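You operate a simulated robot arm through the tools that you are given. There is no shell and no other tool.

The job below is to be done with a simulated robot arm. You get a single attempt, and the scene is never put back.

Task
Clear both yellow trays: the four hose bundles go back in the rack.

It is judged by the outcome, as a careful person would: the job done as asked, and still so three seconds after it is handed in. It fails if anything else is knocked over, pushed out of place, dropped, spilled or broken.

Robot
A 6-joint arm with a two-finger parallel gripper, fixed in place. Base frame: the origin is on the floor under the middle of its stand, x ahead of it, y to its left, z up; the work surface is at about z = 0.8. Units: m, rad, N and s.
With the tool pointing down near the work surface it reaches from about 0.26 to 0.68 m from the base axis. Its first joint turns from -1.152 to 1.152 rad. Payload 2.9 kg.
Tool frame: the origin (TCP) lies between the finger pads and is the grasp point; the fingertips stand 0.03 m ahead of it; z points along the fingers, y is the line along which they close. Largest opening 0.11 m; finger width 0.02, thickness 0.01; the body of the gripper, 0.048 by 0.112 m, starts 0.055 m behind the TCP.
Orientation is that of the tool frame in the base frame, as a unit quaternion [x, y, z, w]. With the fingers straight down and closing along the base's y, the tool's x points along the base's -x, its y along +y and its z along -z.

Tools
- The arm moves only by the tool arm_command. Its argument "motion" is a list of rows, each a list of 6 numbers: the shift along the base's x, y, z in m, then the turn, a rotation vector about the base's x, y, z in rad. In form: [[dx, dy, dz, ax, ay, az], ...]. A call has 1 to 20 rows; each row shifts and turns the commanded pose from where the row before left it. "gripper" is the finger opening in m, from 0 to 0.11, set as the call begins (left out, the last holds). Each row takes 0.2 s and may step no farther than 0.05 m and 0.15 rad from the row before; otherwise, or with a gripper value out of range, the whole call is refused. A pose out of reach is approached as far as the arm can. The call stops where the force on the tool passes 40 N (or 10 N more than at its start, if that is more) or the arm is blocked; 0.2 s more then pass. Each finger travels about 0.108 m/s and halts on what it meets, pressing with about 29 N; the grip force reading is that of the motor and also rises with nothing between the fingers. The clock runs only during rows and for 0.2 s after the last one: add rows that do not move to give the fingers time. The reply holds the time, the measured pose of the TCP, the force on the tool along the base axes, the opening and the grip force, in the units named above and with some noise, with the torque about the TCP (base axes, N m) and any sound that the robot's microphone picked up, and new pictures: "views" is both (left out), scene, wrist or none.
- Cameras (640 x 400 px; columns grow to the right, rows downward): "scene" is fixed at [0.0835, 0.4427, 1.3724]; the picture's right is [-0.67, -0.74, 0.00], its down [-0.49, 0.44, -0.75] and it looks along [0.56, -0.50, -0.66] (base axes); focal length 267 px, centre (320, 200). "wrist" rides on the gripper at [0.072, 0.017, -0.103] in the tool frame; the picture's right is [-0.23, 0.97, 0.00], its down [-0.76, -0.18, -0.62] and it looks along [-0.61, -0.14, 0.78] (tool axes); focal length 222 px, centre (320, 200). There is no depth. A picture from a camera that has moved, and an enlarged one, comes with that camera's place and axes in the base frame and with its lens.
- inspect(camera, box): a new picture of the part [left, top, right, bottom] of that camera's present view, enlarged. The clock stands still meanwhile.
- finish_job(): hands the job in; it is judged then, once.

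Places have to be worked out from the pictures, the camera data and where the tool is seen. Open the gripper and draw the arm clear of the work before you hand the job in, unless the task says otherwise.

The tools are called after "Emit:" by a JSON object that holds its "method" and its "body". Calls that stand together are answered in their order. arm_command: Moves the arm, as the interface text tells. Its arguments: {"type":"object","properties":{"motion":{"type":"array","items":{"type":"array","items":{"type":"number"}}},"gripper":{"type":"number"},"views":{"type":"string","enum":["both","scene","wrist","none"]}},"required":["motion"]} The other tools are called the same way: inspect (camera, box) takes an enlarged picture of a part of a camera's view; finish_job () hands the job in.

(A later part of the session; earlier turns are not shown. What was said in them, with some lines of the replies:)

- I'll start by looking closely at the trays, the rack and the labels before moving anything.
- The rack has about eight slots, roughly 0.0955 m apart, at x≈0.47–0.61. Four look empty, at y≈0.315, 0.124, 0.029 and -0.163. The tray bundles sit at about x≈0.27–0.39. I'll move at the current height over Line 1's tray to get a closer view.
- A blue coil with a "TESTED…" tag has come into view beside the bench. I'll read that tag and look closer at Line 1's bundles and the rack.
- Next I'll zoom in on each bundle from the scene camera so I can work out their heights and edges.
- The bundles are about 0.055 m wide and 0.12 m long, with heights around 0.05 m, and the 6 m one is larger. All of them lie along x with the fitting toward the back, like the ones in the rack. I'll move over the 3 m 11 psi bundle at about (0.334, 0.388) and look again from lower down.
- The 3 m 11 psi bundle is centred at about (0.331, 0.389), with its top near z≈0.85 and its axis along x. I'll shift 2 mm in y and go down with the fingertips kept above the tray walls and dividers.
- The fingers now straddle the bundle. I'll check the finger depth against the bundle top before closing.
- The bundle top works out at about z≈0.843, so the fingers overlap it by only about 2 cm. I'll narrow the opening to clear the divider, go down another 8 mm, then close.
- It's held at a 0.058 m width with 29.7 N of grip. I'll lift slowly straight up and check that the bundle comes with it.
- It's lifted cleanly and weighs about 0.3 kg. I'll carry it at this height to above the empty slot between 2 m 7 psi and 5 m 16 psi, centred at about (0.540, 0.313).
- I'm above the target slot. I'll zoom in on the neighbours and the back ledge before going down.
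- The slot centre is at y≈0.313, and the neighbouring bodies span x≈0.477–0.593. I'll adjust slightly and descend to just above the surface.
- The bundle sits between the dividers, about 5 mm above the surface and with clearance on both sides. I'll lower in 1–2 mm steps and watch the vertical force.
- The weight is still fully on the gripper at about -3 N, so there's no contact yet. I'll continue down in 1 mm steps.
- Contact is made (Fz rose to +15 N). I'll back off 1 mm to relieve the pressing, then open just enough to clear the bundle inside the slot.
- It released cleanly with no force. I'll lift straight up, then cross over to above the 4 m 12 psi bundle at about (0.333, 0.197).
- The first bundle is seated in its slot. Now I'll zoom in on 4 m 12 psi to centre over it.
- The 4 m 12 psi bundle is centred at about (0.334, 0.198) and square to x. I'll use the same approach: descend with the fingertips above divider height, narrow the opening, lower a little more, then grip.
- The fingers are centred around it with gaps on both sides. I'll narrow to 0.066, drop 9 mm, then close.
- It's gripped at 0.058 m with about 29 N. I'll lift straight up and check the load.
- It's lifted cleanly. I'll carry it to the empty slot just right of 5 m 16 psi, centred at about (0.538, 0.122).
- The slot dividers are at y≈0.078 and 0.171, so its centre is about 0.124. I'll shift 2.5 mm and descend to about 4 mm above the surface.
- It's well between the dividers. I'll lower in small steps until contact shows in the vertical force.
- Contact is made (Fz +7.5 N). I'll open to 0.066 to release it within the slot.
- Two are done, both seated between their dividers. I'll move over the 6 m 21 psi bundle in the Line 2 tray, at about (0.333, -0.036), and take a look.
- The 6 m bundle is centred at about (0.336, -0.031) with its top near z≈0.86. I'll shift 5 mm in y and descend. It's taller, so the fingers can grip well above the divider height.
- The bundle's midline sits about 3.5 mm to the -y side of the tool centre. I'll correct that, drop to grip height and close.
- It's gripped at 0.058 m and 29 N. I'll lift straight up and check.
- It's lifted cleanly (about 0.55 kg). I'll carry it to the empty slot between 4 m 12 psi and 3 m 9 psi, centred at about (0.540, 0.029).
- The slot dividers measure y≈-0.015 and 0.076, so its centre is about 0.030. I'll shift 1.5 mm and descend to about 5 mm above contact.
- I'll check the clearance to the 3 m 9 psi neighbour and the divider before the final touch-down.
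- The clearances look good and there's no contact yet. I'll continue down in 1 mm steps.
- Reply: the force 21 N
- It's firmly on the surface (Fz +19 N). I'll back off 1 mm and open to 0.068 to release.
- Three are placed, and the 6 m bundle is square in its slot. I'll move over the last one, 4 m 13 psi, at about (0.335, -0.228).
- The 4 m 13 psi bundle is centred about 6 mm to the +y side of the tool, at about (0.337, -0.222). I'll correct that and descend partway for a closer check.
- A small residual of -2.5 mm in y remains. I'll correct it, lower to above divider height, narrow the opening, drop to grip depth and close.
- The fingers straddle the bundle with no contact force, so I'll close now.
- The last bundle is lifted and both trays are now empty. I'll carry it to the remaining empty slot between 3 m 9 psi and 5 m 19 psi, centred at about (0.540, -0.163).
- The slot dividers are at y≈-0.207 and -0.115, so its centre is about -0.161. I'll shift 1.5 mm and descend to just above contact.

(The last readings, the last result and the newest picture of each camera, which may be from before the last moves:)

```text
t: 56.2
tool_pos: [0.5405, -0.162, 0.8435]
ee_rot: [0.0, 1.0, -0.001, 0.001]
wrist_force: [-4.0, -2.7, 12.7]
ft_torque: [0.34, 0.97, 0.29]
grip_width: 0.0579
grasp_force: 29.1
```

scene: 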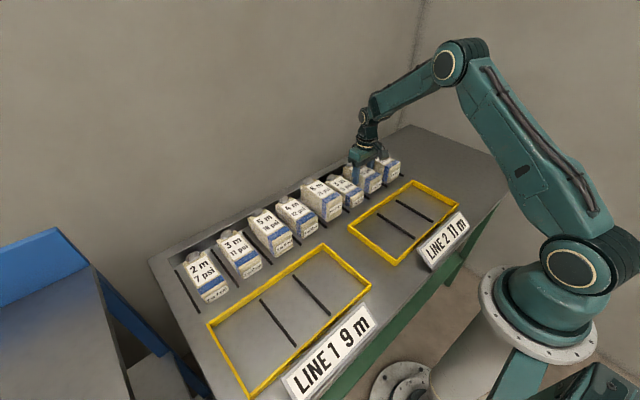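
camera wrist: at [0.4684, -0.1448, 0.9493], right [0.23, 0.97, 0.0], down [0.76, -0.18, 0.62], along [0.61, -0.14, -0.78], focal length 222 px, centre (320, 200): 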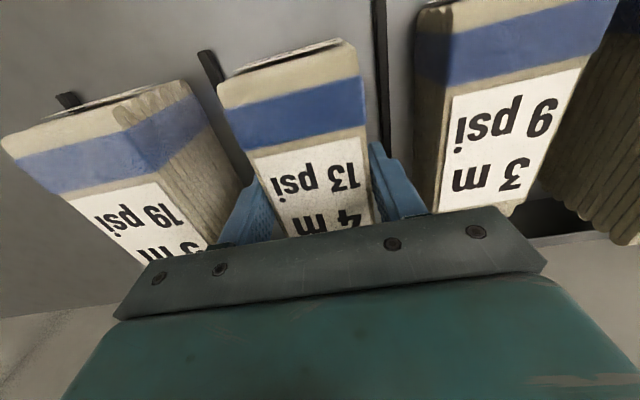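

Contact is made (Fz +12.7 N) and the bundle is between its dividers. I'll release with a narrow opening, then lift straight up.

Emit:
{"method": "arm_command", "body": {"motion": [[0, 0, 0, 0, 0, 0], [0, 0, 0, 0, 0, 0], [0, 0, 0, 0, 0, 0]], "gripper": 0.066, "views": "wrist"}}

Emit:
{"method": "arm_command", "body": {"motion": [[0, 0, 0.01, 0, 0, 0], [0, 0, 0.02, 0, 0, 0], [0, 0, 0.03, 0, 0, 0], [0, 0, 0.04, 0, 0, 0], [0, 0, 0.04, 0, 0, 0], [0, 0, 0, 0, 0, 0]], "views": "both"}}

```text
t: 57.0
tool_pos: [0.5411, -0.162, 0.8428]
ee_rot: [-0.001, 1.0, 0.0, 0.0]
wrist_force: [0.1, 0.4, 0.0]
ft_torque: [-0.02, -0.01, 0.04]
grip_width: 0.0662
grasp_force: 0.1
camera wrist: at [0.4684, -0.1445, 0.9456], right [0.23, 0.97, 0.0], down [0.76, -0.18, 0.62], along [0.61, -0.14, -0.78], focal length 222 px, centre (320, 200)
```

wrist: 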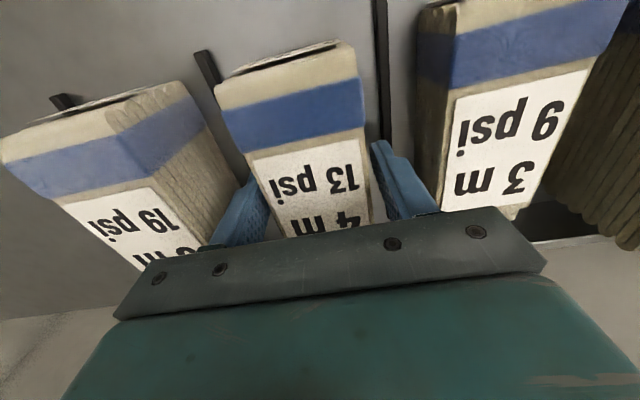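

```text
t: 58.4
tool_pos: [0.5425, -0.1629, 0.9845]
ee_rot: [0.0, 1.0, 0.0, 0.0]
wrist_force: [-0.1, 0.6, 0.0]
ft_torque: [-0.01, -0.03, -0.01]
grip_width: 0.0659
grasp_force: 0.0
camera wrist: at [0.4697, -0.1458, 1.0869], right [0.23, 0.97, 0.0], down [0.76, -0.18, 0.62], along [0.61, -0.14, -0.78], focal length 222 px, centre (320, 200)
```

scene: 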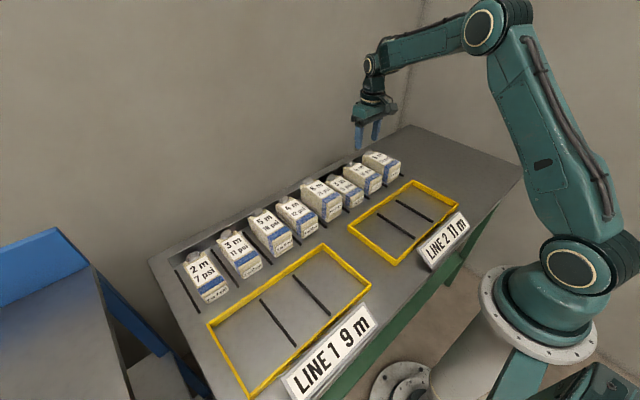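
wrist: 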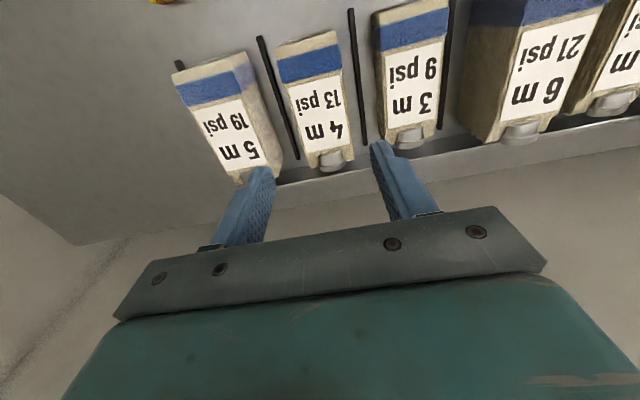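

All four are in the rack. I'll open the gripper, raise the arm and draw it back toward its starting pose for a final check.

Emit:
{"method": "arm_command", "body": {"motion": [[-0.005, 0, 0.04, 0, 0, 0], [-0.015, 0.02, 0.035, 0, 0, 0], [-0.02, 0.04, 0.01, 0, 0, 0], [-0.02, 0.04, 0, 0, 0, 0], [0, 0.04, 0, 0, 0, 0], [0, 0.03, 0, 0, 0, 0], [0, 0, 0, 0, 0, 0]], "gripper": 0.11, "views": "both"}}

Emit:
{"method": "inspect", "body": {"camera": "scene", "box": [150, 130, 420, 310]}}

Emit:
{"method": "inspect", "body": {"camera": "scene", "box": [190, 170, 490, 400]}}

Emit:
{"method": "inspect", "body": {"camera": "wrist", "box": [60, 0, 640, 240]}}

```text
t: 60.0
tool_pos: [0.4757, 0.0074, 1.0698]
ee_rot: [0.0, 1.0, 0.001, -0.001]
wrist_force: [-0.7, 0.6, 0.5]
ft_torque: [0.01, 0.0, 0.02]
grip_width: 0.1099
grasp_force: 0.0
camera wrist: at [0.4052, 0.0256, 1.173], right [0.23, 0.97, 0.0], down [0.76, -0.18, 0.62], along [0.61, -0.14, -0.78], focal length 222 px, centre (320, 200)
```

scene: 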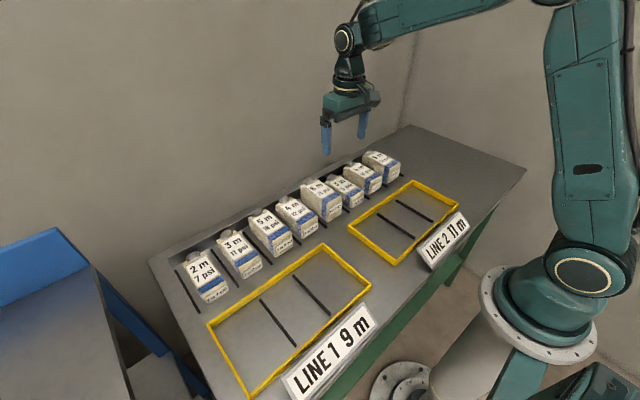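
wrist: 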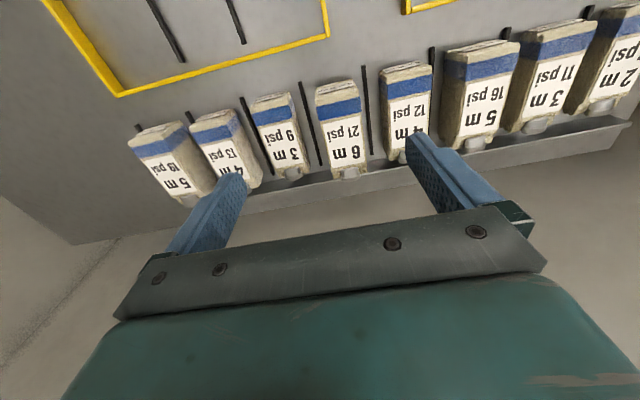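

```text
2.22 times, centred on (285, 220) of scene
camera zoom: at [0.0835, 0.4427, 1.3724], right [-0.67, -0.74, 0.0], down [-0.49, 0.44, -0.75], along [0.56, -0.5, -0.66], focal length 593 px, centre (398, 156)
```

zoom: 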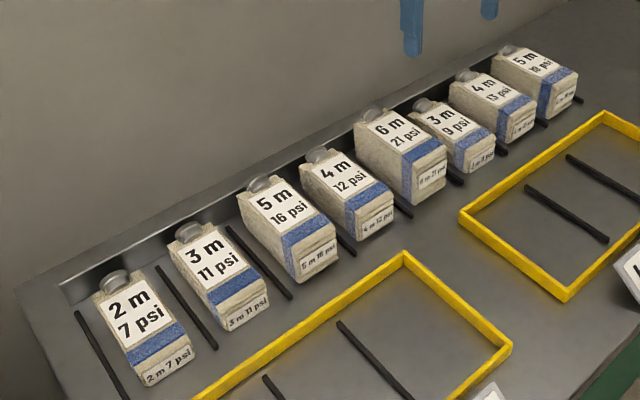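

```text
1.74 times, centred on (340, 285) of scene
camera zoom: at [0.0835, 0.4427, 1.3724], right [-0.67, -0.74, 0.0], down [-0.49, 0.44, -0.75], along [0.56, -0.5, -0.66], focal length 464 px, centre (285, 52)
```

zoom: 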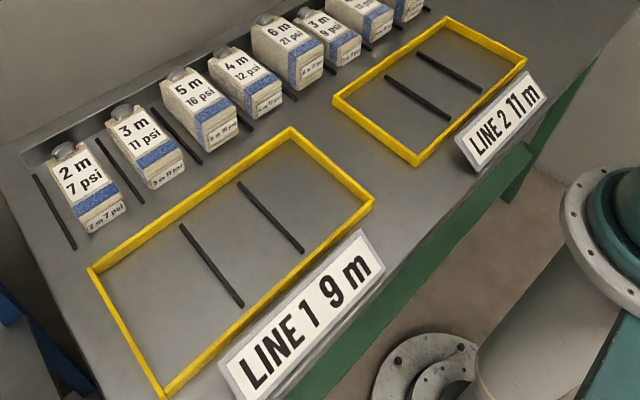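

```text
1.10 times, centred on (350, 120) of wrist
camera zoom: at [0.4052, 0.0256, 1.173], right [0.23, 0.97, 0.0], down [0.76, -0.18, 0.62], along [0.61, -0.14, -0.78], focal length 245 px, centre (287, 288)
```

zoom: 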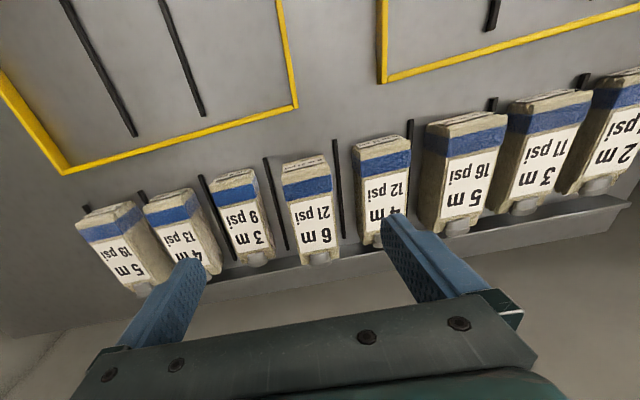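

Both trays are empty and undisturbed. All eight bundles stand square in their own slots, one per slot and in line with each other. The gripper is open and the arm is clear, so I'm handing the job in.

Emit:
{"method": "finish_job", "body": {}}

```text
The job is handed in.
```

Both yellow trays are empty and all four hose bundles are back in the rack. The job is handed in, but I haven't seen a verdict.

| Bundle | Came from | Now sits between |
|---|---|---|
| 3 m 11 psi | Line 1 tray | 2 m 7 psi and 5 m 16 psi |
| 4 m 12 psi | Line 1 tray | 5 m 16 psi and 6 m 21 psi |
| 6 m 21 psi | Line 2 tray | 4 m 12 psi and 3 m 9 psi |
| 4 m 13 psi | Line 2 tray | 3 m 9 psi and 5 m 19 psi |

The rack shows no labels or order for its slots, so I put each bundle in the nearest empty one. Each faces the same way as the bundles already there, with its fitting toward the back.

In the last pictures, all eight bundles stood square in their own slots, and the trays and line signs had not moved. I opened the gripper and drew the arm clear before handing in.
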